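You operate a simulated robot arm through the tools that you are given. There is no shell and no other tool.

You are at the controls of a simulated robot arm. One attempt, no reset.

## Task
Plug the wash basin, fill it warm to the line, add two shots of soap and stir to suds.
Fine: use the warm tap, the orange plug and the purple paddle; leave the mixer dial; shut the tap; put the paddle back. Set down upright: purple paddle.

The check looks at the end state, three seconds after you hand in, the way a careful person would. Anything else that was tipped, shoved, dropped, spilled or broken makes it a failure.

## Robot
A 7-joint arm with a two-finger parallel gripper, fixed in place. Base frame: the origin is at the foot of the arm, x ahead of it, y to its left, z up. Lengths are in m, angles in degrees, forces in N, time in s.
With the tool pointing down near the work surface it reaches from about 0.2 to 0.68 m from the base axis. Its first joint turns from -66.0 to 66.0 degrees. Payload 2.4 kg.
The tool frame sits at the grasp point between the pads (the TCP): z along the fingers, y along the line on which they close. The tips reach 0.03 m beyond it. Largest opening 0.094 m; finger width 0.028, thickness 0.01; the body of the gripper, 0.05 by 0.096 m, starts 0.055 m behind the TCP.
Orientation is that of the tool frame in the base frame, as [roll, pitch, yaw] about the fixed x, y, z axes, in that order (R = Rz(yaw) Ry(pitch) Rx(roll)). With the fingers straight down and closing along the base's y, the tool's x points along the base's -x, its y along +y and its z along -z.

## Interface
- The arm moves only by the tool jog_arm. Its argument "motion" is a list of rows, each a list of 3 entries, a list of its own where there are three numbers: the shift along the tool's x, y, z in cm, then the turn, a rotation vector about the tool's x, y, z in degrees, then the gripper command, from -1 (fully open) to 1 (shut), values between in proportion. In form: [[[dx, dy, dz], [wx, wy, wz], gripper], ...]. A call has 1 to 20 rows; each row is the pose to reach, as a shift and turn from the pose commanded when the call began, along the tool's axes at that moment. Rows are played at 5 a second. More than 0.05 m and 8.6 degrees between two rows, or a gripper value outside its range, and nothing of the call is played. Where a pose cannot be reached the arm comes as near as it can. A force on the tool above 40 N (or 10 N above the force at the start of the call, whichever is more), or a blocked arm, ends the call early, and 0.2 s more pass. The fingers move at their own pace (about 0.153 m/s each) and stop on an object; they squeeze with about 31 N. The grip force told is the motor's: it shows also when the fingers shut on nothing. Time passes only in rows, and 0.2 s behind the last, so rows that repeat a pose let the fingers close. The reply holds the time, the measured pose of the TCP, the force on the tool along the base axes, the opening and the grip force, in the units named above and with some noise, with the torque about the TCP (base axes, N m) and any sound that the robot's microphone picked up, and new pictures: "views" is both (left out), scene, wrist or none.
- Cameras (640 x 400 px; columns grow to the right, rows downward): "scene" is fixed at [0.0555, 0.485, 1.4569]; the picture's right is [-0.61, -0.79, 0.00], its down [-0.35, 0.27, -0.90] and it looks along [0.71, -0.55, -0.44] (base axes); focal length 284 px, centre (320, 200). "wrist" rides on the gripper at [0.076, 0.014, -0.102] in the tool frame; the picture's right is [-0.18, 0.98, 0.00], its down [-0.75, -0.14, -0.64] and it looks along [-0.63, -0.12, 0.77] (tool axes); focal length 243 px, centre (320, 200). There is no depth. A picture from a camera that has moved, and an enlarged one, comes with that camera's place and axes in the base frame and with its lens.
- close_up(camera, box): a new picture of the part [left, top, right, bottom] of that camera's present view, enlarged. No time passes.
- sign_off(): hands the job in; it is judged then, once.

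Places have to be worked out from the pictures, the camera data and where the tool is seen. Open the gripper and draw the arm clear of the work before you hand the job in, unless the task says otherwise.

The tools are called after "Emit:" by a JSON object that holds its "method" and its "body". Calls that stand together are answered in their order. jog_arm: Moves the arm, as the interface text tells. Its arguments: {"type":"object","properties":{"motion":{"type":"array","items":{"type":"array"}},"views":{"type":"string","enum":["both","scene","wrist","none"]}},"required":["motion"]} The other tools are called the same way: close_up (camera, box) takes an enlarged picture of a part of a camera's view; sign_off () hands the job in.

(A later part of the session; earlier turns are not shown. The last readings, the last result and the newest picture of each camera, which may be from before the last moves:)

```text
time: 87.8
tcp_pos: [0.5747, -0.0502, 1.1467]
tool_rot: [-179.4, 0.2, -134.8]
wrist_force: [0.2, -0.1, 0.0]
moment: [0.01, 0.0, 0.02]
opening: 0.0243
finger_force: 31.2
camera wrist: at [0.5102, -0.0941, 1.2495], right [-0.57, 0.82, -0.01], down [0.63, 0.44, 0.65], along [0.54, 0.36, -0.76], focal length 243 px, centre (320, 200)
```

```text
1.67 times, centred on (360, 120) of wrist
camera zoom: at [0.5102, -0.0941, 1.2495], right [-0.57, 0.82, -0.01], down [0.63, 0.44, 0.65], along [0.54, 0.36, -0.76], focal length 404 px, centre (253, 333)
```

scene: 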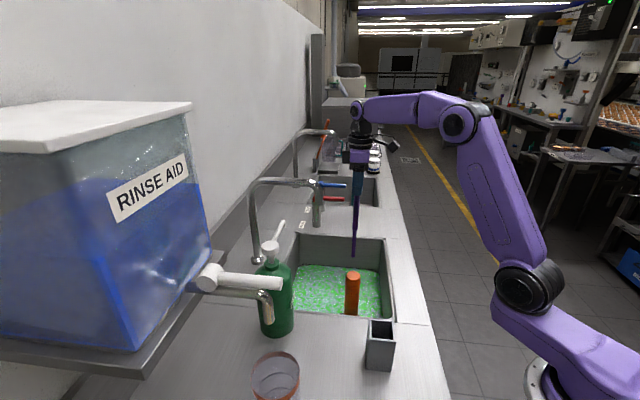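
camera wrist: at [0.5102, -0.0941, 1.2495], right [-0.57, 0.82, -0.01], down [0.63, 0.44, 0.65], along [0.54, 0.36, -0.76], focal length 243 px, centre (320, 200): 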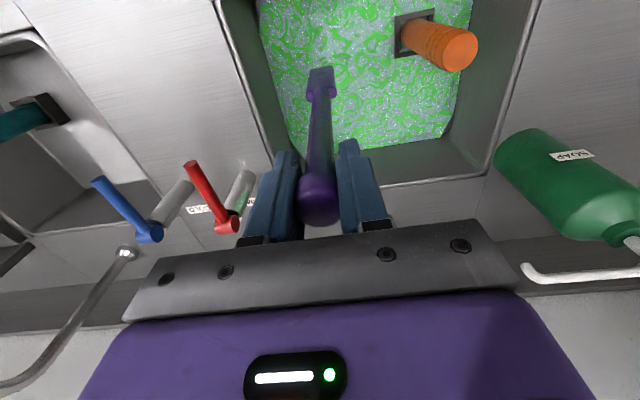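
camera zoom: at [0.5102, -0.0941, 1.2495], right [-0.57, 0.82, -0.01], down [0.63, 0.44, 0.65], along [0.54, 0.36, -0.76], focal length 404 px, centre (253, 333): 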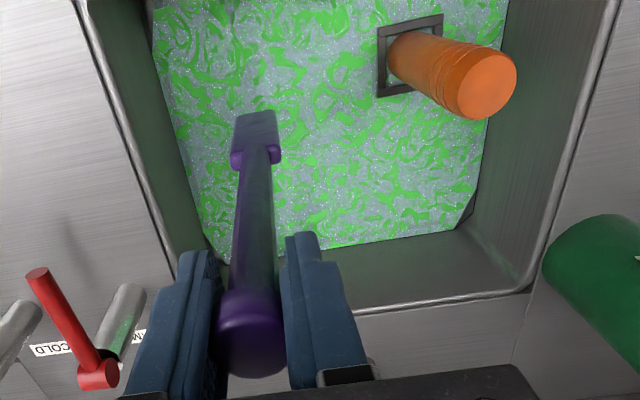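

Blade bottom hangs ~0.256 below the TCP. I lower it so the blade dips about 2 cm into the water (TCP z≈1.006).

Emit:
{"method": "jog_arm", "body": {"motion": [[[0, 0, 3.5], [0, 0, 0], 1], [[0, 0, 7], [0, 0, 0], 1], [[0, 0, 10], [0, 0, 0], 1], [[0, 0, 12], [0, 0, 0], 1], [[0, 0, 13.3], [0, 0, 0], 1], [[0, 0, 14], [0, 0, 0], 1], [[0, 0, 14], [0, 0, 0], 1]], "views": "both"}}

Emit:
{"method": "close_up", "body": {"camera": "scene", "box": [270, 190, 420, 330]}}

Emit:
{"method": "close_up", "body": {"camera": "wrist", "box": [240, 0, 480, 240]}}

```text
time: 89.4
tcp_pos: [0.5785, -0.0494, 1.0056]
tool_rot: [-179.4, 0.2, -134.8]
wrist_force: [-0.3, -0.2, -1.3]
moment: [0.04, 0.0, 0.01]
opening: 0.0246
finger_force: 31.3
camera wrist: at [0.5145, -0.0923, 1.1084], right [-0.57, 0.82, -0.01], down [0.63, 0.44, 0.65], along [0.54, 0.36, -0.76], focal length 243 px, centre (320, 200)
```

scene: 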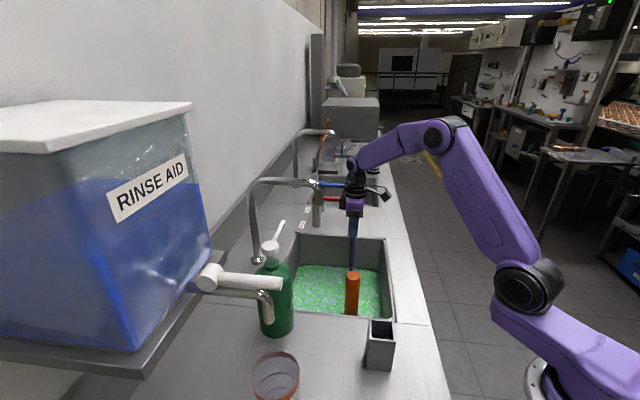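
wrist: 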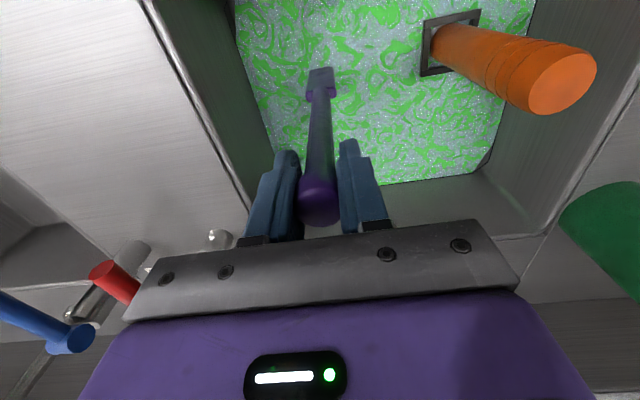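

```text
2.86 times, centred on (345, 260) of scene
camera zoom: at [0.0556, 0.485, 1.4569], right [-0.61, -0.79, 0.0], down [-0.35, 0.27, -0.9], along [0.71, -0.55, -0.44], focal length 812 px, centre (249, 29)
```

zoom: 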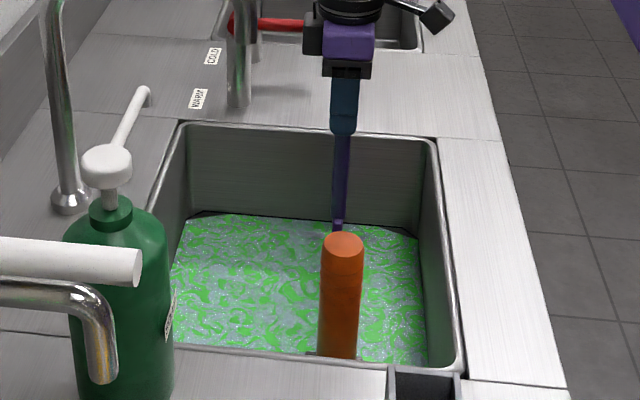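

```text
1.67 times, centred on (360, 120) of wrist
camera zoom: at [0.5145, -0.0923, 1.1084], right [-0.57, 0.82, -0.01], down [0.63, 0.44, 0.65], along [0.54, 0.36, -0.76], focal length 404 px, centre (253, 333)
```

zoom: 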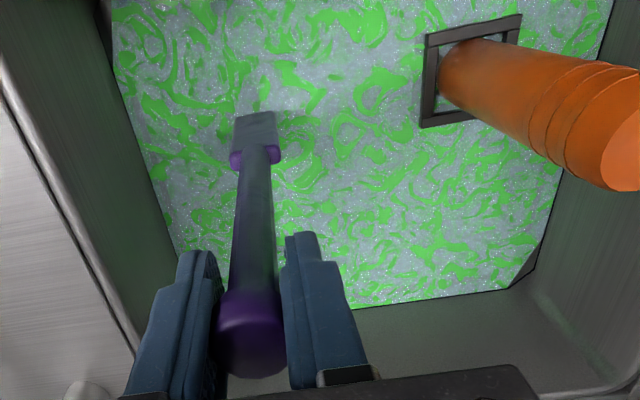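

The blade looks hardly submerged. I lower 1 cm more, watching force.

Emit:
{"method": "jog_arm", "body": {"motion": [[[0, 0, 0.5], [0, 0, 0], 1], [[0, 0, 1.0], [0, 0, 0], 1], [[0, 0, 1.0], [0, 0, 0], 1]], "views": "both"}}

Emit:
{"method": "close_up", "body": {"camera": "wrist", "box": [240, 0, 480, 240]}}

Emit:
{"method": "close_up", "body": {"camera": "scene", "box": [320, 220, 400, 290]}}

```text
time: 90.2
tcp_pos: [0.5775, -0.0493, 0.9958]
tool_rot: [-179.4, 0.1, -134.9]
wrist_force: [0.1, -0.3, -0.6]
moment: [-0.01, -0.01, 0.02]
opening: 0.0244
finger_force: 31.0
camera wrist: at [0.5138, -0.0926, 1.0984], right [-0.57, 0.82, -0.01], down [0.63, 0.44, 0.65], along [0.54, 0.36, -0.76], focal length 243 px, centre (320, 200)
```

scene: 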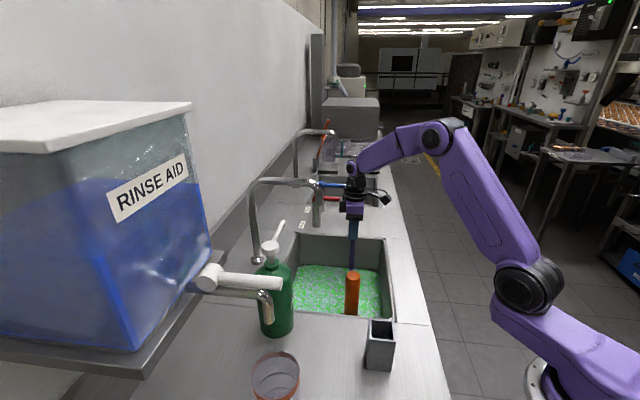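
wrist: 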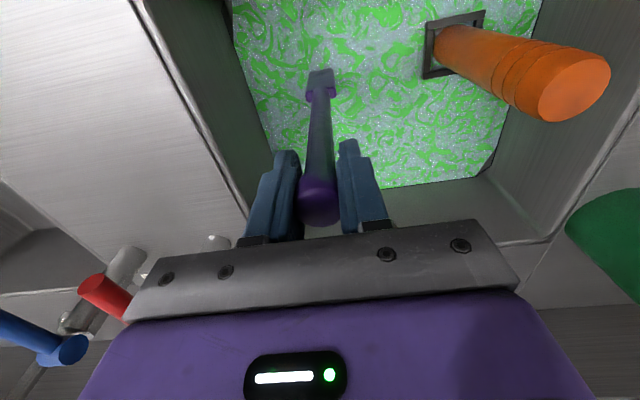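

```text
1.67 times, centred on (360, 120) of wrist
camera zoom: at [0.5138, -0.0926, 1.0984], right [-0.57, 0.82, -0.01], down [0.63, 0.44, 0.65], along [0.54, 0.36, -0.76], focal length 404 px, centre (253, 333)
```

zoom: 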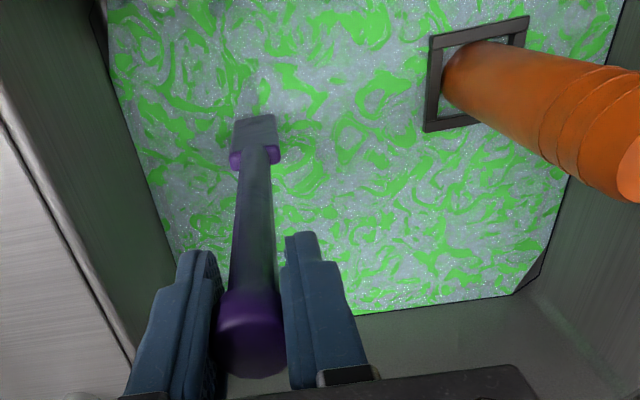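

```text
5.71 times, centred on (360, 255) of scene
camera zoom: at [0.0556, 0.485, 1.4569], right [-0.61, -0.79, 0.0], down [-0.35, 0.27, -0.9], along [0.71, -0.55, -0.44], focal length 1625 px, centre (91, -114)
```

zoom: 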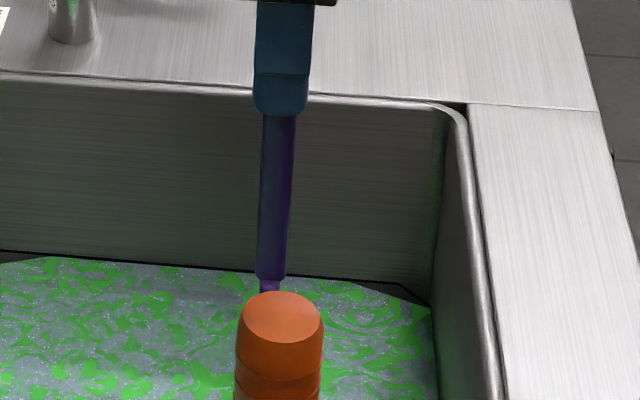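

The blade tip now just meets its reflection, so it is at the surface. I lower another 1.5 cm, watching force and visible blade length.

Emit:
{"method": "jog_arm", "body": {"motion": [[[0, 0, 0.5], [0, 0, 0], 1], [[0, 0, 1.0], [0, 0, 0], 1], [[0, 0, 1.5], [0, 0, 0], 1], [[0, 0, 1.5], [0, 0, 0], 1]], "views": "wrist"}}

Emit:
{"method": "close_up", "body": {"camera": "wrist", "box": [240, 0, 480, 240]}}

```text
time: 91.2
tcp_pos: [0.5783, -0.0494, 0.9817]
tool_rot: [-179.2, 0.3, -134.9]
wrist_force: [0.3, 0.4, 21.7]
moment: [0.13, -0.1, -0.04]
opening: 0.0246
finger_force: 31.2
camera wrist: at [0.5141, -0.0936, 1.0846], right [-0.57, 0.82, -0.01], down [0.62, 0.44, 0.65], along [0.54, 0.36, -0.76], focal length 243 px, centre (320, 200)
```

wrist: 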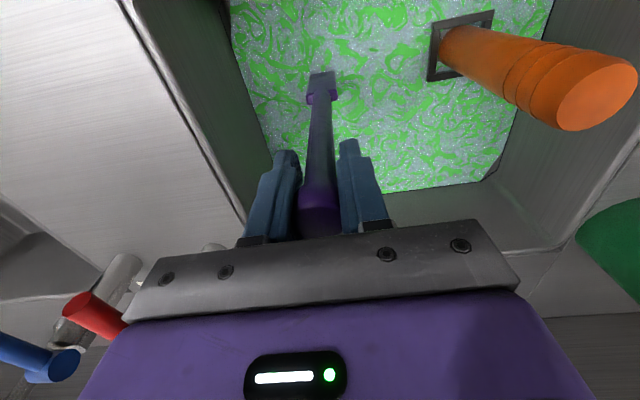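

```text
1.67 times, centred on (360, 120) of wrist
camera zoom: at [0.5141, -0.0936, 1.0846], right [-0.57, 0.82, -0.01], down [0.62, 0.44, 0.65], along [0.54, 0.36, -0.76], focal length 404 px, centre (253, 333)
```

zoom: 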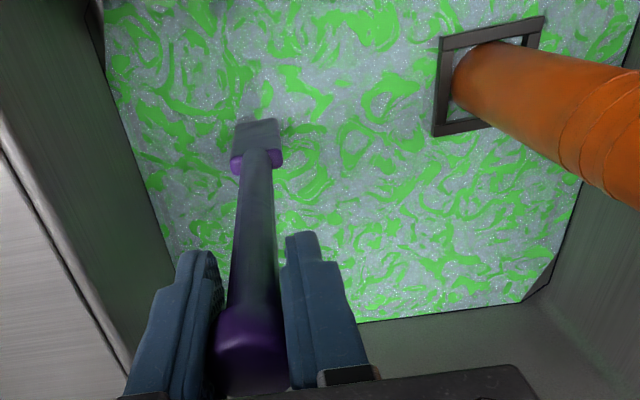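

The tip touched the basin floor (22 N) at TCP z≈0.985, so I raise 1.2 cm to clear it and stir in circles of ~3.5 cm radius, away from plug, walls and spout.

Emit:
{"method": "jog_arm", "body": {"motion": [[[0, 0, -1.2], [0, 0, 0], 1], [[2.5, -0.5, -1.2], [0, 0, 0], 1], [[4.9, -1.1, -1.2], [0, 0, 0], 1], [[3.9, 1.4, -1.2], [0, 0, 0], 1], [[1.4, 2.4, -1.2], [0, 0, 0], 1], [[-1.1, 1.4, -1.2], [0, 0, 0], 1], [[-2.1, -1.1, -1.2], [0, 0, 0], 1], [[-1.1, -3.6, -1.2], [0, 0, 0], 1], [[1.4, -4.6, -1.2], [0, 0, 0], 1], [[3.9, -3.6, -1.2], [0, 0, 0], 1], [[4.9, -1.1, -1.2], [0, 0, 0], 1], [[3.9, 1.4, -1.2], [0, 0, 0], 1], [[1.4, 2.4, -1.2], [0, 0, 0], 1], [[-1.1, 1.4, -1.2], [0, 0, 0], 1], [[-2.1, -1.1, -1.2], [0, 0, 0], 1], [[-1.1, -3.6, -1.2], [0, 0, 0], 1], [[1.4, -4.6, -1.2], [0, 0, 0], 1], [[3.9, -3.6, -1.2], [0, 0, 0], 1], [[4.9, -1.1, -1.2], [0, 0, 0], 1]], "views": "both"}}

Emit:
{"method": "close_up", "body": {"camera": "scene", "box": [270, 190, 420, 330]}}

Emit:
{"method": "close_up", "body": {"camera": "wrist", "box": [240, 0, 480, 240]}}

```text
time: 95.2
tcp_pos: [0.5506, -0.0932, 0.9921]
tool_rot: [-179.4, 0.2, -134.7]
wrist_force: [0.2, -0.2, -0.5]
moment: [0.01, -0.01, -0.01]
opening: 0.0246
finger_force: 31.2
camera wrist: at [0.4863, -0.1359, 1.0946], right [-0.57, 0.82, -0.01], down [0.63, 0.44, 0.65], along [0.54, 0.36, -0.76], focal length 243 px, centre (320, 200)
```

scene: 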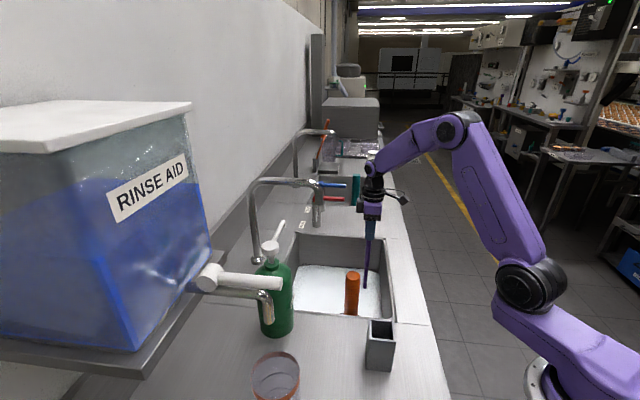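
wrist: 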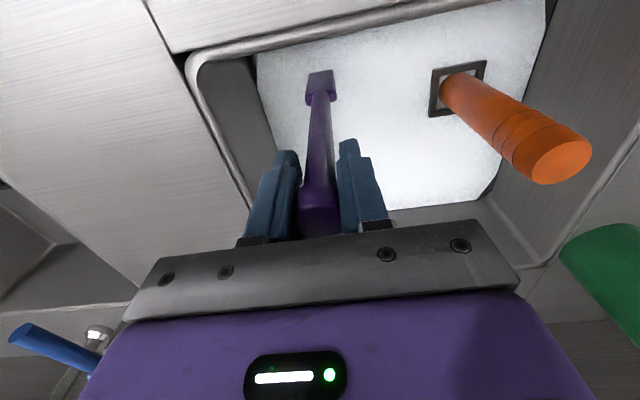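

```text
2.86 times, centred on (345, 260) of scene
camera zoom: at [0.0556, 0.485, 1.4569], right [-0.61, -0.79, 0.0], down [-0.35, 0.27, -0.9], along [0.71, -0.55, -0.44], focal length 812 px, centre (249, 29)
```

zoom: 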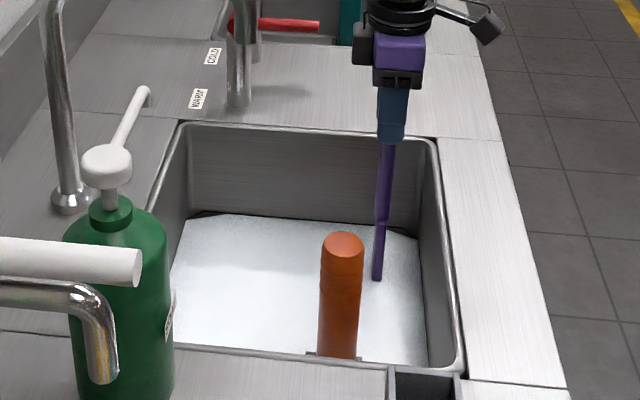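

```text
1.67 times, centred on (360, 120) of wrist
camera zoom: at [0.4863, -0.1359, 1.0946], right [-0.57, 0.82, -0.01], down [0.63, 0.44, 0.65], along [0.54, 0.36, -0.76], focal length 404 px, centre (253, 333)
```

zoom: 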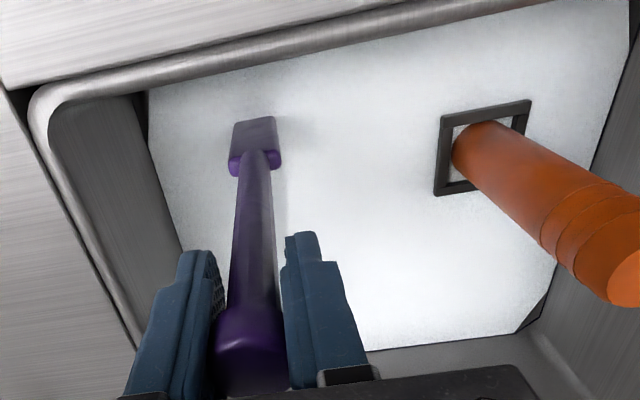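

The basin is covered in white suds. I stir one more round to be sure, then lift the paddle straight up.

Emit:
{"method": "jog_arm", "body": {"motion": [[[-1, 2.5, 0], [0, 0, 0], 1], [[-3.5, 3.5, 0], [0, 0, 0], 1], [[-6, 2.5, 0], [0, 0, 0], 1], [[-7, 0, 0], [0, 0, 0], 1], [[-6, -2.5, 0], [0, 0, 0], 1], [[-3.5, -3.5, 0], [0, 0, 0], 1], [[-1, -2.5, 0], [0, 0, 0], 1], [[0, 0, 0], [0, 0, 0], 1], [[0, 0, 0], [0, 0, 0], 1], [[0, 0, -4], [0, 0, 0], 1], [[0, 0, -8], [0, 0, 0], 1], [[0, 0, -12], [0, 0, 0], 1], [[0, 0, -16], [0, 0, 0], 1], [[0, 0, -16], [0, 0, 0], 1]], "views": "both"}}

Emit:
{"method": "close_up", "body": {"camera": "scene", "box": [270, 190, 420, 330]}}

Emit:
{"method": "close_up", "body": {"camera": "wrist", "box": [240, 0, 480, 240]}}

```text
time: 98.2
tcp_pos: [0.5478, -0.0894, 1.1531]
tool_rot: [-179.4, 0.1, -134.8]
wrist_force: [0.7, 0.1, -0.5]
moment: [0.02, -0.01, 0.01]
opening: 0.0246
finger_force: 31.1
camera wrist: at [0.4839, -0.1331, 1.2555], right [-0.57, 0.82, -0.01], down [0.63, 0.44, 0.65], along [0.54, 0.36, -0.76], focal length 243 px, centre (320, 200)
```

scene: 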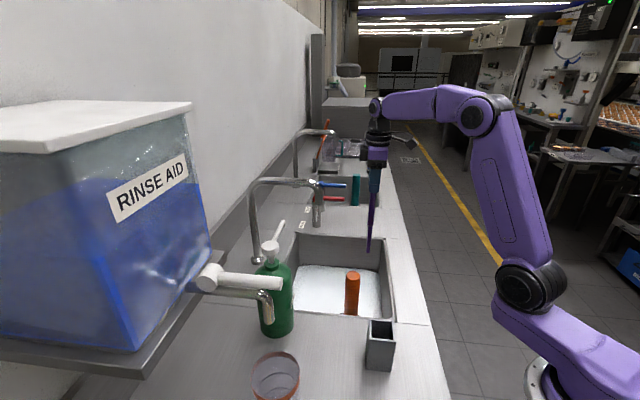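
wrist: 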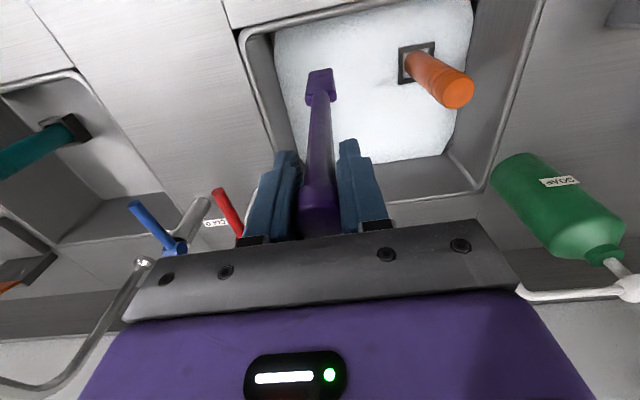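

```text
2.86 times, centred on (345, 260) of scene
camera zoom: at [0.0555, 0.485, 1.4569], right [-0.61, -0.79, 0.0], down [-0.35, 0.27, -0.9], along [0.71, -0.55, -0.44], focal length 812 px, centre (249, 29)
```

zoom: 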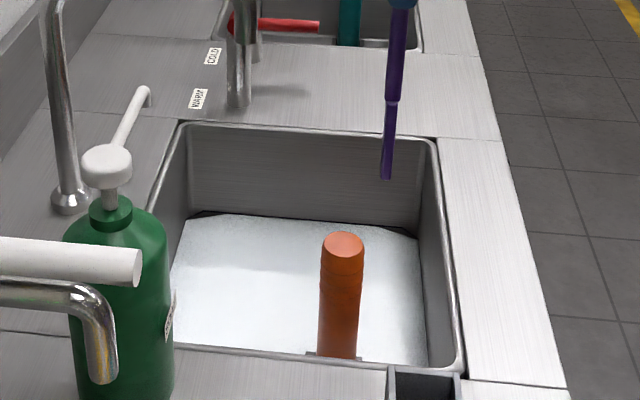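

```text
1.67 times, centred on (360, 120) of wrist
camera zoom: at [0.4839, -0.1331, 1.2555], right [-0.57, 0.82, -0.01], down [0.63, 0.44, 0.65], along [0.54, 0.36, -0.76], focal length 404 px, centre (253, 333)
```

zoom: 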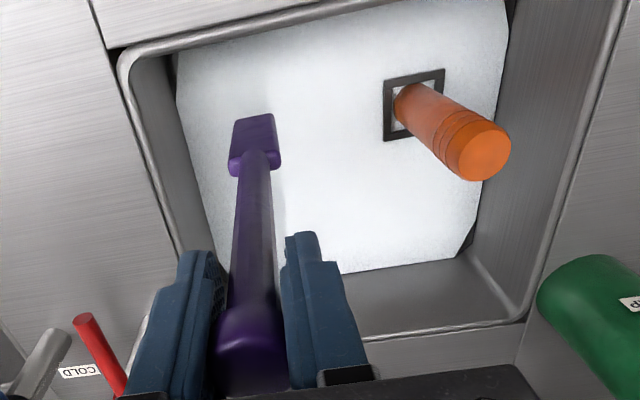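

Suds fully cover the basin; tap off, plug upright. I carry the paddle back over its box, staying high.

Emit:
{"method": "jog_arm", "body": {"motion": [[[0.2, 3.5, -3], [0, 0, 0], 1], [[0.4, 7, -6], [0, 0, 0], 1], [[0.6, 10.8, -8.5], [0, 0, 0], 1], [[0.8, 14.8, -11], [0, 0, 0], 1], [[1, 18.8, -13], [0, 0, 0], 1], [[1, 22.8, -15], [0, 0, 0], 1], [[1.2, 27, -15.7], [0, 0, 0], 1], [[1.3, 31, -15.7], [0, 0, 0], 1], [[1.4, 34.5, -15.7], [0, 0, 0], 1], [[1.4, 35.9, -15.7], [0, 0, 0], 1], [[1.4, 35.9, -15.7], [0, 0, 0], 1]], "views": "both"}}

Emit:
{"method": "close_up", "body": {"camera": "wrist", "box": [260, 20, 380, 120]}}

Emit:
{"method": "close_up", "body": {"camera": "scene", "box": [340, 280, 430, 390]}}

```text
time: 100.6
tcp_pos: [0.285, 0.1525, 1.3046]
tool_rot: [-179.4, 0.1, -134.8]
wrist_force: [-0.2, 0.0, -1.0]
moment: [0.0, 0.01, -0.01]
opening: 0.0247
finger_force: 31.6
camera wrist: at [0.22, 0.1091, 1.4065], right [-0.57, 0.82, -0.01], down [0.63, 0.44, 0.65], along [0.54, 0.36, -0.76], focal length 243 px, centre (320, 200)
```

scene: 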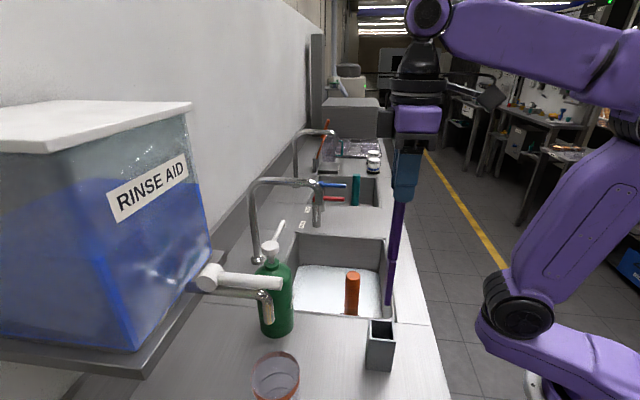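
wrist: 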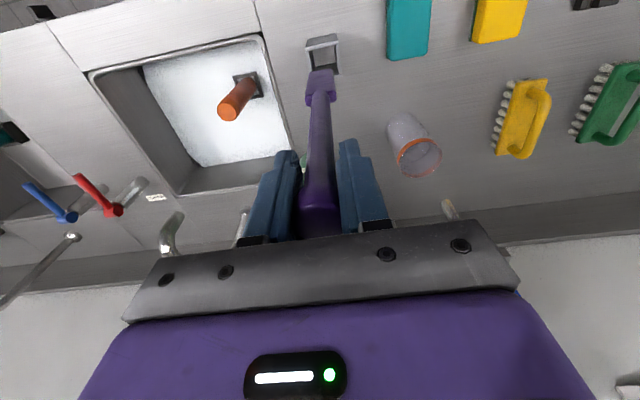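

```text
4.00 times, centred on (320, 70) of wrist
camera zoom: at [0.22, 0.1091, 1.4065], right [-0.57, 0.82, -0.01], down [0.63, 0.44, 0.65], along [0.54, 0.36, -0.76], focal length 970 px, centre (320, 720)
```

zoom: 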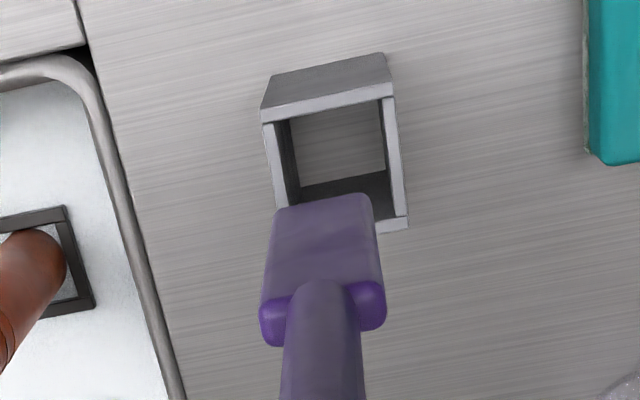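

```text
3.64 times, centred on (385, 335) of scene
camera zoom: at [0.0555, 0.485, 1.4569], right [-0.61, -0.79, 0.0], down [-0.35, 0.27, -0.9], along [0.71, -0.55, -0.44], focal length 1034 px, centre (84, -291)
```

zoom: 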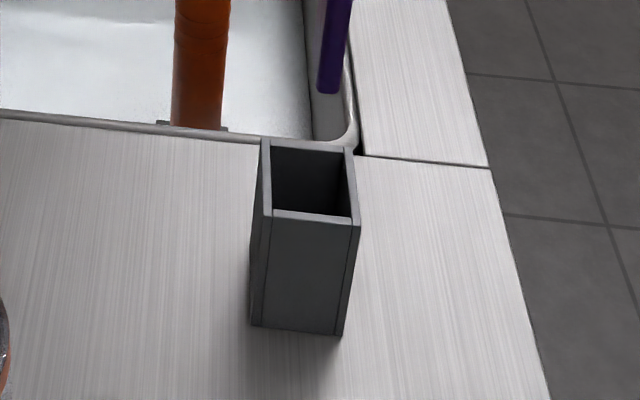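

Both views show the blade over the box opening with about 2–3 mm offset along the counter. I correct 2 mm and lower the tip just into the mouth.

Emit:
{"method": "jog_arm", "body": {"motion": [[[0, 0.2, 0], [0, 0, 0], 1], [[0, 0.2, 3], [0, 0, 0], 1], [[0, 0.2, 5.5], [0, 0, 0], 1], [[0, 0.2, 7], [0, 0, 0], 1], [[0, 0.2, 8], [0, 0, 0], 1], [[0, 0.2, 8], [0, 0, 0], 1]], "views": "both"}}

Emit:
{"method": "close_up", "body": {"camera": "wrist", "box": [260, 20, 380, 120]}}

Emit:
{"method": "close_up", "body": {"camera": "scene", "box": [340, 280, 430, 390]}}

```text
time: 102.0
tcp_pos: [0.2831, 0.1535, 1.2261]
tool_rot: [-179.3, 0.2, -134.8]
wrist_force: [0.5, 0.0, -1.1]
moment: [0.02, -0.04, 0.01]
opening: 0.0245
finger_force: 31.4
camera wrist: at [0.2189, 0.1101, 1.3281], right [-0.57, 0.82, -0.01], down [0.63, 0.44, 0.65], along [0.54, 0.36, -0.76], focal length 243 px, centre (320, 200)
```

scene: 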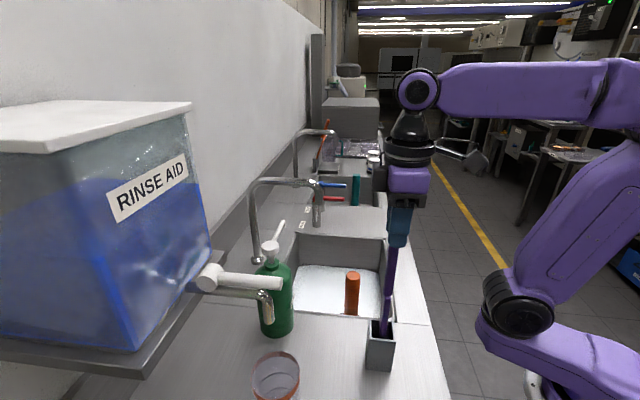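
wrist: 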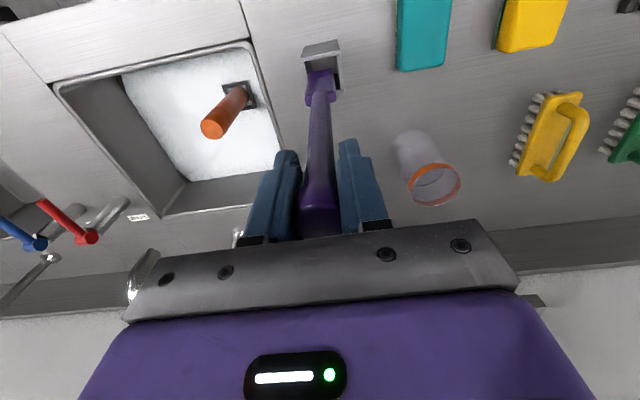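

```text
4.00 times, centred on (320, 70) of wrist
camera zoom: at [0.2189, 0.1101, 1.3281], right [-0.57, 0.82, -0.01], down [0.63, 0.44, 0.65], along [0.54, 0.36, -0.76], focal length 970 px, centre (320, 720)
```

zoom: 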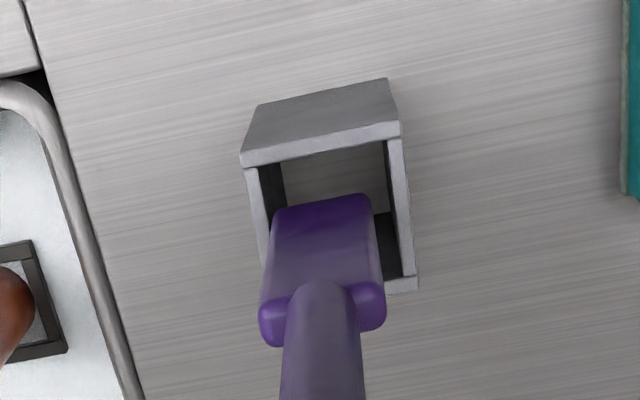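

```text
3.64 times, centred on (385, 335) of scene
camera zoom: at [0.0555, 0.485, 1.4569], right [-0.61, -0.79, 0.0], down [-0.35, 0.27, -0.9], along [0.71, -0.55, -0.44], focal length 1034 px, centre (84, -291)
```

zoom: 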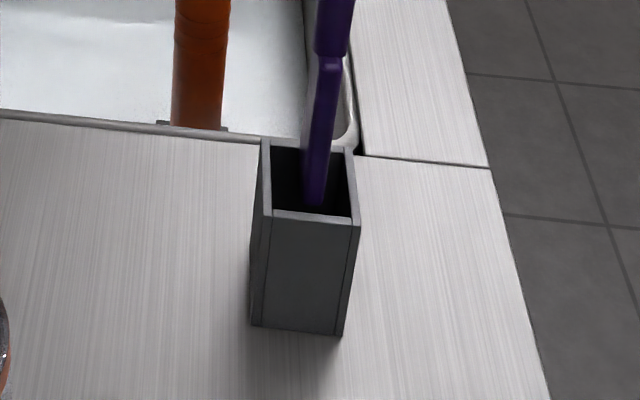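

The tip is at the mouth, biased ~3 mm toward the basin side. I shift 2.5 mm and lower 3 cm, watching force.

Emit:
{"method": "jog_arm", "body": {"motion": [[[0, 0.25, 0], [0, 0, 0], 1], [[0, 0.25, 1], [0, 0, 0], 1], [[0, 0.25, 2], [0, 0, 0], 1], [[0, 0.25, 3], [0, 0, 0], 1]], "views": "both"}}

Emit:
{"method": "close_up", "body": {"camera": "wrist", "box": [260, 20, 380, 120]}}

Emit:
{"method": "close_up", "body": {"camera": "scene", "box": [340, 280, 430, 390]}}

```text
time: 103.0
tcp_pos: [0.2809, 0.1545, 1.1945]
tool_rot: [-179.4, 0.3, -134.8]
wrist_force: [-0.2, 0.4, -0.3]
moment: [0.01, 0.0, 0.03]
opening: 0.0248
finger_force: 30.9
camera wrist: at [0.2176, 0.1115, 1.297], right [-0.57, 0.82, -0.01], down [0.63, 0.44, 0.65], along [0.54, 0.36, -0.76], focal length 243 px, centre (320, 200)
```

scene: 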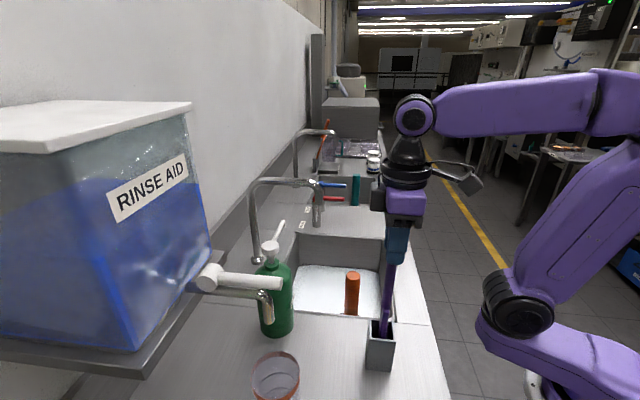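
wrist: 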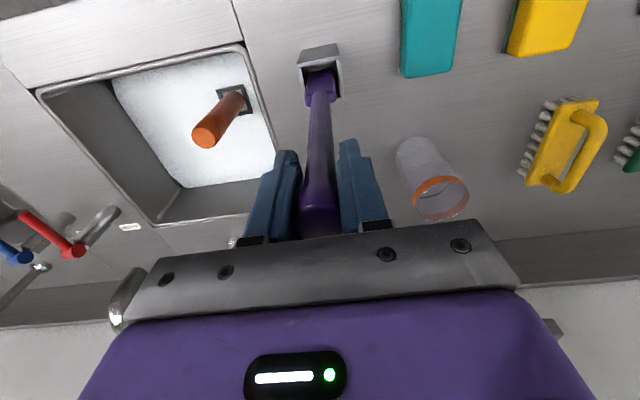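

```text
4.00 times, centred on (320, 70) of wrist
camera zoom: at [0.2176, 0.1115, 1.297], right [-0.57, 0.82, -0.01], down [0.63, 0.44, 0.65], along [0.54, 0.36, -0.76], focal length 970 px, centre (320, 720)
```

zoom: 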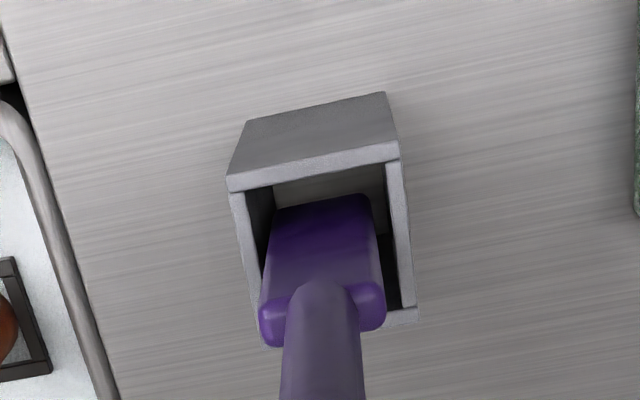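

```text
3.64 times, centred on (385, 335) of scene
camera zoom: at [0.0555, 0.485, 1.4569], right [-0.61, -0.79, 0.0], down [-0.35, 0.27, -0.9], along [0.71, -0.55, -0.44], focal length 1034 px, centre (84, -291)
```

zoom: 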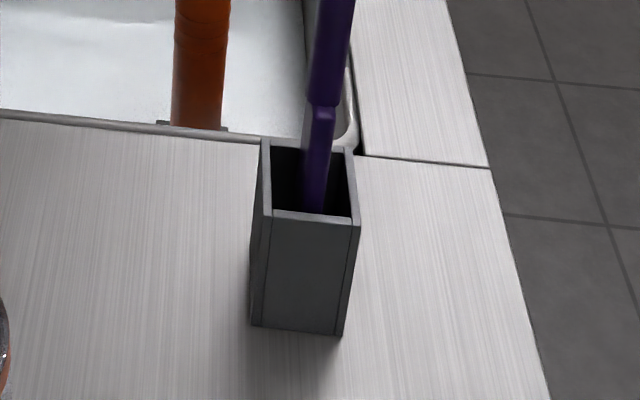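

The blade is inside the box with clearance. I lower further to near the bottom.

Emit:
{"method": "jog_arm", "body": {"motion": [[[0, 0.15, 1], [0, 0, 0], 1], [[0, 0.15, 2], [0, 0, 0], 1], [[0, 0.15, 3], [0, 0, 0], 1], [[0, 0.15, 3.7], [0, 0, 0], 1], [[0, 0.15, 4.2], [0, 0, 0], 1]], "views": "both"}}

Emit:
{"method": "close_up", "body": {"camera": "wrist", "box": [260, 20, 380, 120]}}

Emit:
{"method": "close_up", "body": {"camera": "scene", "box": [330, 210, 450, 390]}}

```text
time: 104.2
tcp_pos: [0.2806, 0.1556, 1.1532]
tool_rot: [-179.5, 0.2, -134.8]
wrist_force: [0.2, 0.6, -0.8]
moment: [-0.03, -0.01, 0.0]
opening: 0.0248
finger_force: 31.1
camera wrist: at [0.2162, 0.1113, 1.2559], right [-0.57, 0.82, -0.01], down [0.63, 0.44, 0.65], along [0.54, 0.36, -0.76], focal length 243 px, centre (320, 200)
```

scene: 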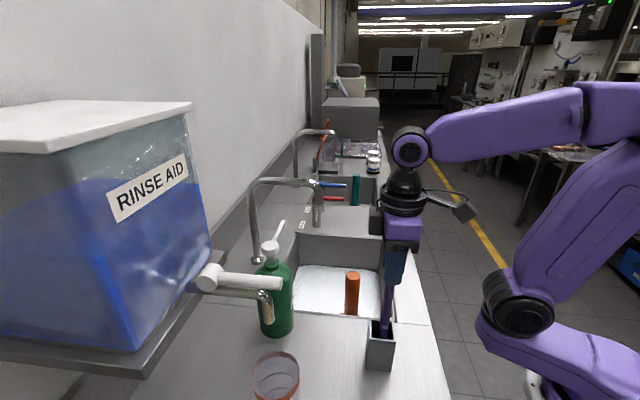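
wrist: 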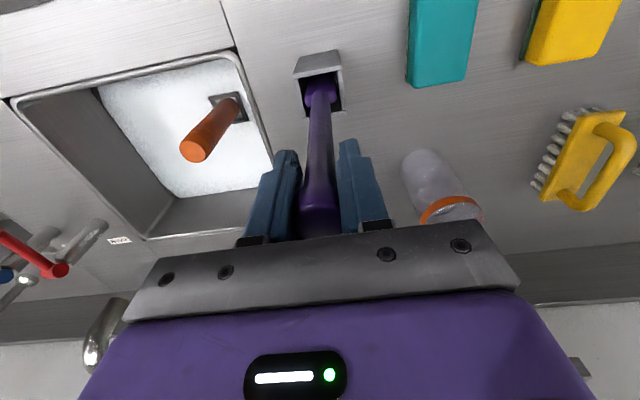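

```text
4.00 times, centred on (320, 70) of wrist
camera zoom: at [0.2162, 0.1113, 1.2559], right [-0.57, 0.82, -0.01], down [0.63, 0.44, 0.65], along [0.54, 0.36, -0.76], focal length 970 px, centre (320, 720)
```

zoom: 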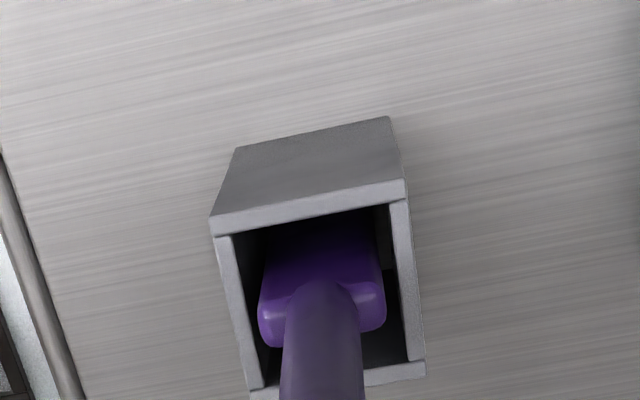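

```text
2.22 times, centred on (390, 300) of scene
camera zoom: at [0.0555, 0.485, 1.4569], right [-0.61, -0.79, 0.0], down [-0.35, 0.27, -0.9], along [0.71, -0.55, -0.44], focal length 632 px, centre (164, -22)
```

zoom: 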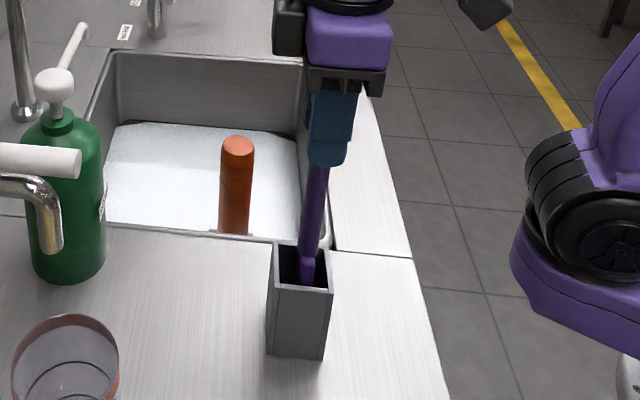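

No contact yet; the knob slid up a few mm in the grip earlier, so I lower in small steps until I feel the box floor.

Emit:
{"method": "jog_arm", "body": {"motion": [[[0, 0, 0.3], [0, 0, 0], 1], [[0, 0, 0.6], [0, 0, 0], 1], [[0, 0, 0.8], [0, 0, 0], 1]], "views": "none"}}

```text
time: 105.0
tcp_pos: [0.2811, 0.1541, 1.1452]
tool_rot: [-179.5, 0.1, -134.8]
wrist_force: [-0.4, -0.7, -0.8]
moment: [-0.01, -0.01, 0.0]
opening: 0.0245
finger_force: 31.1
```

Still free (no upward force). A few more millimeters.

Emit:
{"method": "jog_arm", "body": {"motion": [[[0, 0, 0.2], [0, 0, 0], 1], [[0, 0, 0.4], [0, 0, 0], 1], [[0, 0, 0.5], [0, 0, 0], 1]], "views": "wrist"}}

Emit:
{"method": "close_up", "body": {"camera": "scene", "box": [330, 210, 450, 390]}}

```text
time: 105.8
tcp_pos: [0.2814, 0.1536, 1.1428]
tool_rot: [-179.4, 0.4, -134.7]
wrist_force: [-0.2, -2.1, 21.9]
moment: [-0.23, 0.24, 0.03]
opening: 0.0247
finger_force: 30.9
camera wrist: at [0.217, 0.1108, 1.2439], right [-0.57, 0.82, -0.01], down [0.62, 0.44, 0.65], along [0.54, 0.36, -0.76], focal length 243 px, centre (320, 200)
```

wrist: 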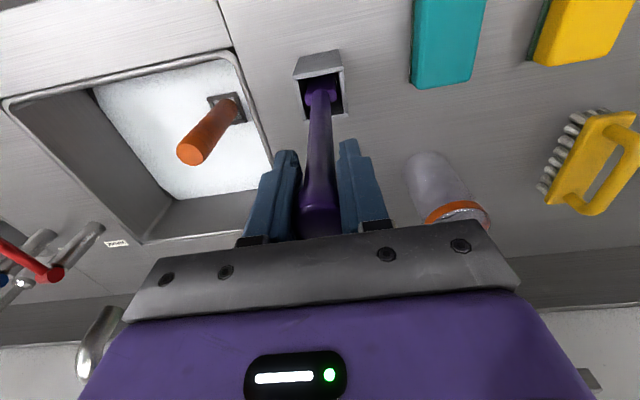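

```text
2.22 times, centred on (390, 300) of scene
camera zoom: at [0.0553, 0.4849, 1.457], right [-0.61, -0.79, 0.0], down [-0.35, 0.27, -0.9], along [0.71, -0.55, -0.44], focal length 632 px, centre (164, -22)
```

zoom: 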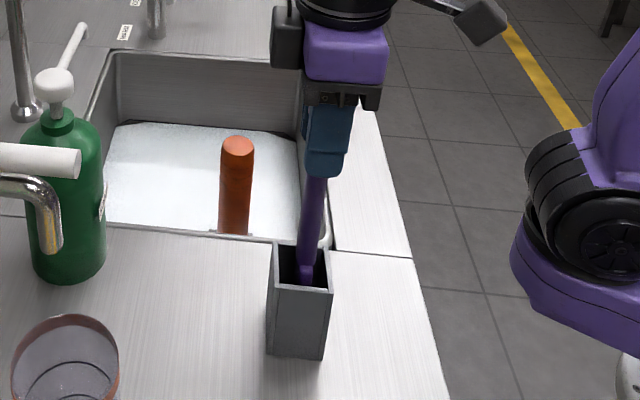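

The paddle bottom is on the box floor (22 N). I ease off 2 mm, open the fingers gently and rise straight up.

Emit:
{"method": "jog_arm", "body": {"motion": [[[0, 0, -0.2], [0, 0, 0], 1], [[0, 0, -0.2], [0, 0, 0], 1], [[0, 0, -0.2], [0, 0, 0], 0.3], [[0, 0, -0.2], [0, 0, 0], -0.4], [[0, 0, -0.2], [0, 0, 0], -0.8], [[0, 0, -0.2], [0, 0, 0], -0.8]], "views": "both"}}

Emit:
{"method": "close_up", "body": {"camera": "scene", "box": [330, 210, 450, 390]}}

Emit:
{"method": "close_up", "body": {"camera": "wrist", "box": [240, 40, 400, 260]}}

```text
time: 107.2
tcp_pos: [0.2798, 0.1548, 1.1411]
tool_rot: [-179.5, 0.2, -134.8]
wrist_force: [0.7, -0.7, -0.8]
moment: [0.02, 0.03, 0.02]
opening: 0.0849
finger_force: 0.1
camera wrist: at [0.2167, 0.1119, 1.2447], right [-0.57, 0.82, -0.01], down [0.63, 0.44, 0.65], along [0.54, 0.36, -0.76], focal length 243 px, centre (320, 200)
```

scene: 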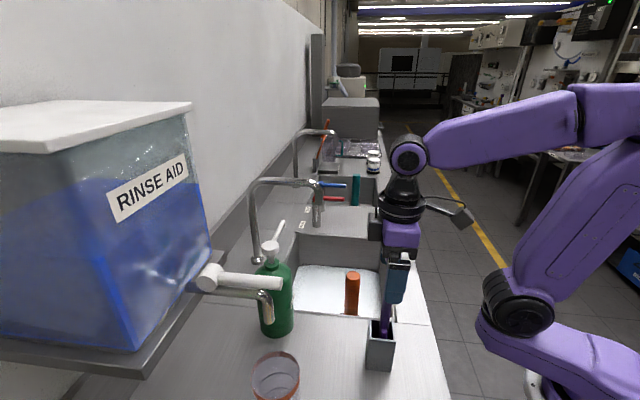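
wrist: 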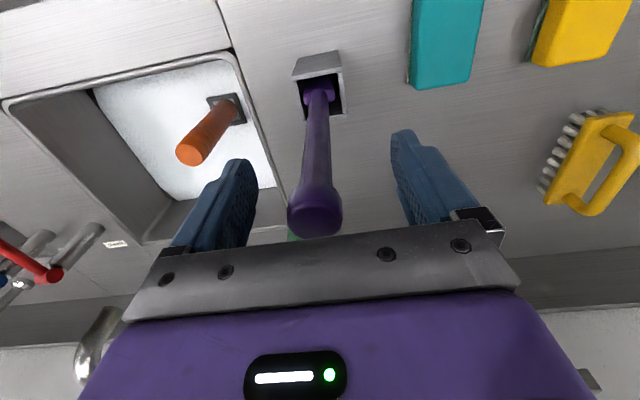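

```text
2.22 times, centred on (390, 300) of scene
camera zoom: at [0.0555, 0.485, 1.4569], right [-0.61, -0.79, 0.0], down [-0.35, 0.27, -0.9], along [0.71, -0.55, -0.44], focal length 632 px, centre (164, -22)
```

zoom: 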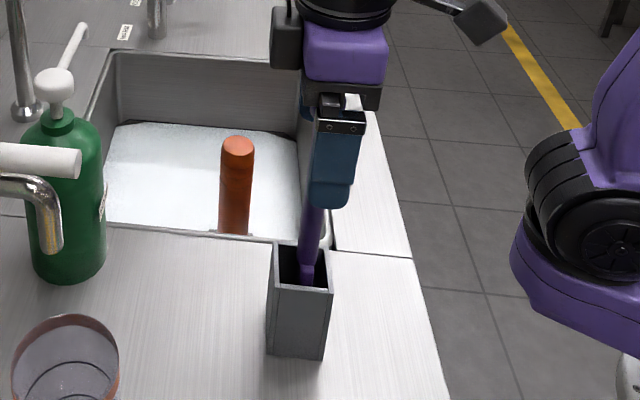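

```text
1.82 times, centred on (320, 150) of wrist
camera zoom: at [0.2167, 0.1119, 1.2447], right [-0.57, 0.82, -0.01], down [0.63, 0.44, 0.65], along [0.54, 0.36, -0.76], focal length 441 px, centre (320, 291)
```

zoom: 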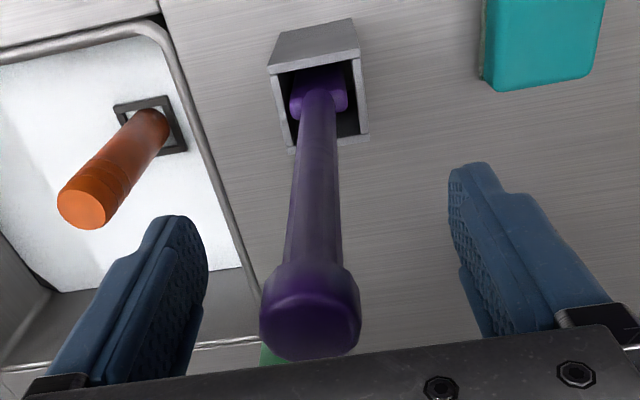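

The paddle stands freely in its box. I rise straight up clear of it.

Emit:
{"method": "jog_arm", "body": {"motion": [[[0, 0, -2], [0, 0, 0], -0.8], [[0, 0, -5], [0, 0, 0], -0.8], [[0, 0, -8.5], [0, 0, 0], -0.8], [[0, 0, -12], [0, 0, 0], -0.8], [[0, 0, -15], [0, 0, 0], -0.8], [[0, 0, -15], [0, 0, 0], -0.8]], "views": "both"}}

Emit:
{"method": "close_up", "body": {"camera": "scene", "box": [330, 210, 450, 390]}}

Emit:
{"method": "close_up", "body": {"camera": "wrist", "box": [200, 20, 400, 220]}}

```text
time: 108.6
tcp_pos: [0.2799, 0.1552, 1.2919]
tool_rot: [-179.4, 0.1, -134.8]
wrist_force: [-0.4, -0.5, 0.2]
moment: [0.01, -0.01, -0.03]
opening: 0.0845
finger_force: 0.0
camera wrist: at [0.2156, 0.1111, 1.3958], right [-0.57, 0.82, -0.01], down [0.63, 0.44, 0.64], along [0.54, 0.36, -0.76], focal length 243 px, centre (320, 200)
```

scene: 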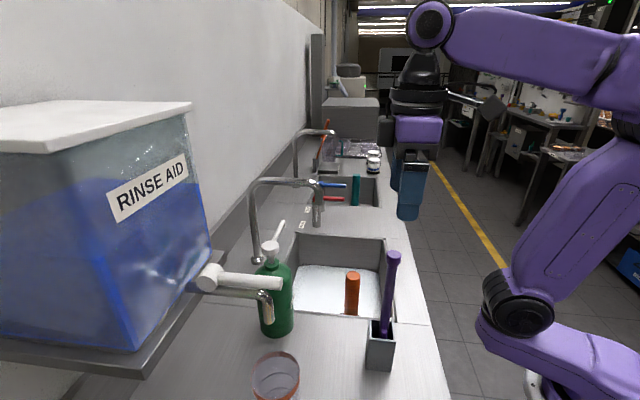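
wrist: 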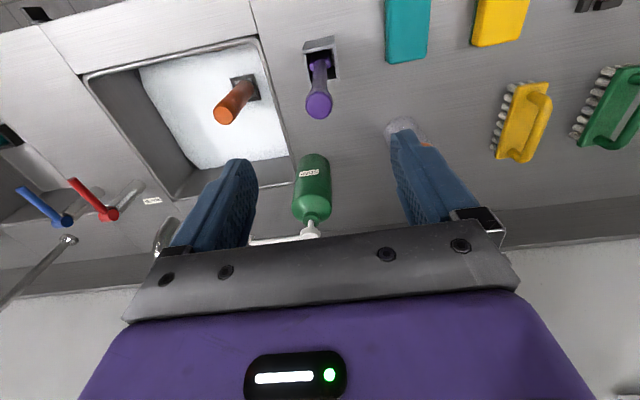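

```text
2.22 times, centred on (390, 300) of scene
camera zoom: at [0.0555, 0.485, 1.4569], right [-0.61, -0.79, 0.0], down [-0.35, 0.27, -0.9], along [0.71, -0.55, -0.44], focal length 632 px, centre (164, -22)
```

zoom: 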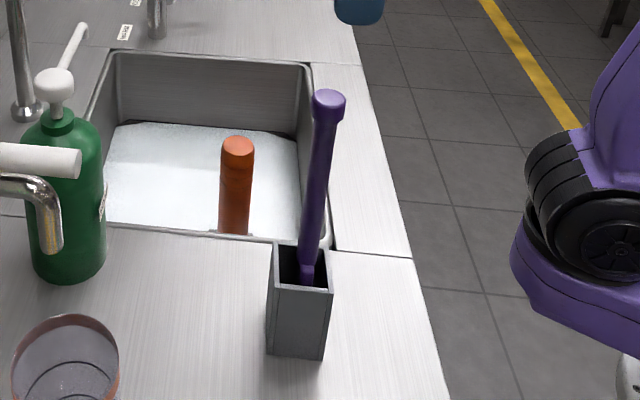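

```text
2.00 times, centred on (300, 120) of wrist
camera zoom: at [0.2156, 0.1111, 1.3958], right [-0.57, 0.82, -0.01], down [0.63, 0.44, 0.64], along [0.54, 0.36, -0.76], focal length 485 px, centre (360, 360)
```

zoom: 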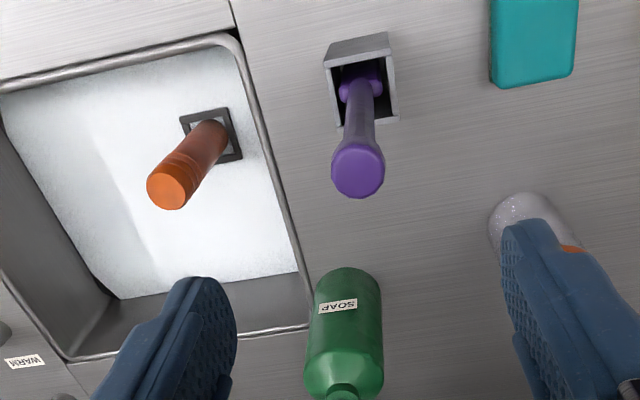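

The paddle stands upright as at the start. I draw the open gripper up and back from the counter and then recheck everything.

Emit:
{"method": "jog_arm", "body": {"motion": [[[0, 0, -3], [0, 0, 0], -1], [[1.5, -3.5, -5], [0, 0, 0], -1], [[3.5, -7, -7], [0, 0, 0], -1], [[6, -10.5, -8], [0, 0, 0], -1], [[8, -14, -8], [0, 0, 0], -1], [[9, -16, -8], [0, 0, 0], -1], [[9, -16, -8], [0, 0, 0], -1]], "views": "both"}}

Emit:
{"method": "close_up", "body": {"camera": "scene", "box": [290, 230, 400, 320]}}

Emit:
{"method": "close_up", "body": {"camera": "scene", "box": [295, 245, 345, 280]}}

Emit:
{"method": "close_up", "body": {"camera": "scene", "box": [240, 140, 400, 260]}}

```text
time: 110.2
tcp_pos: [0.3052, -0.0288, 1.3549]
tool_rot: [-179.4, 0.3, -134.8]
wrist_force: [0.2, -0.8, 0.2]
moment: [0.01, 0.01, 0.03]
opening: 0.094
finger_force: 0.1
out of reach, approached as far as the arm can: row 3, 4, 5, 6, 7
camera wrist: at [0.2397, -0.0721, 1.4571], right [-0.57, 0.82, -0.01], down [0.62, 0.44, 0.65], along [0.54, 0.36, -0.76], focal length 243 px, centre (320, 200)
```

scene: 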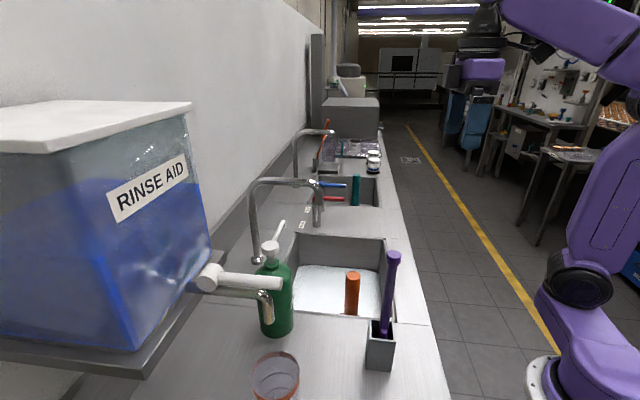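
wrist: 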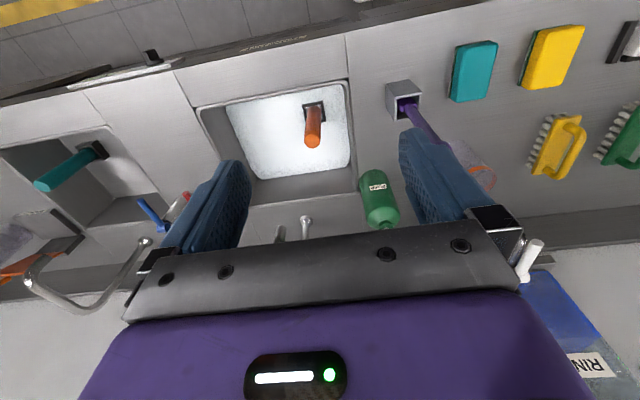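

```text
4.44 times, centred on (345, 275) of scene
camera zoom: at [0.0555, 0.485, 1.457], right [-0.61, -0.79, 0.0], down [-0.35, 0.27, -0.9], along [0.71, -0.55, -0.44], focal length 1264 px, centre (209, -133)
```

zoom: 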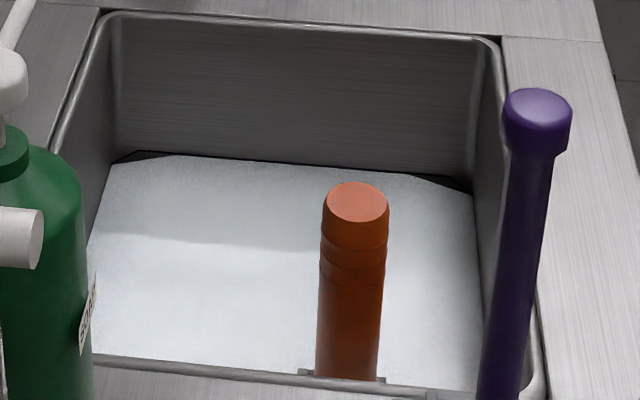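

```text
11.43 times, centred on (320, 262) of scene
camera zoom: at [0.0555, 0.485, 1.457], right [-0.61, -0.79, 0.0], down [-0.35, 0.27, -0.9], along [0.71, -0.55, -0.44], focal length 3250 px, centre (320, -514)
```

zoom: 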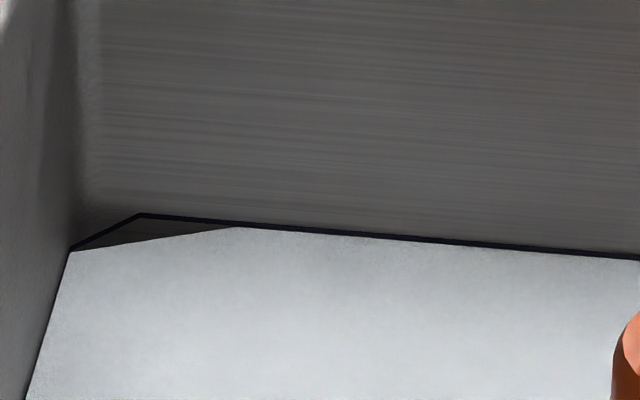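

```text
3.33 times, centred on (320, 200) of scene
camera zoom: at [0.0555, 0.485, 1.457], right [-0.61, -0.79, 0.0], down [-0.35, 0.27, -0.9], along [0.71, -0.55, -0.44], focal length 948 px, centre (320, 200)
```

zoom: 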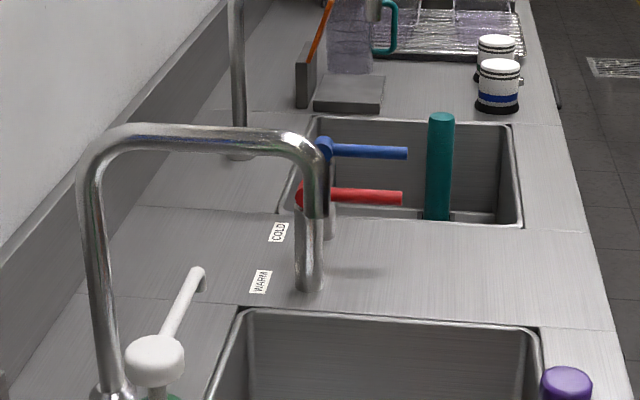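

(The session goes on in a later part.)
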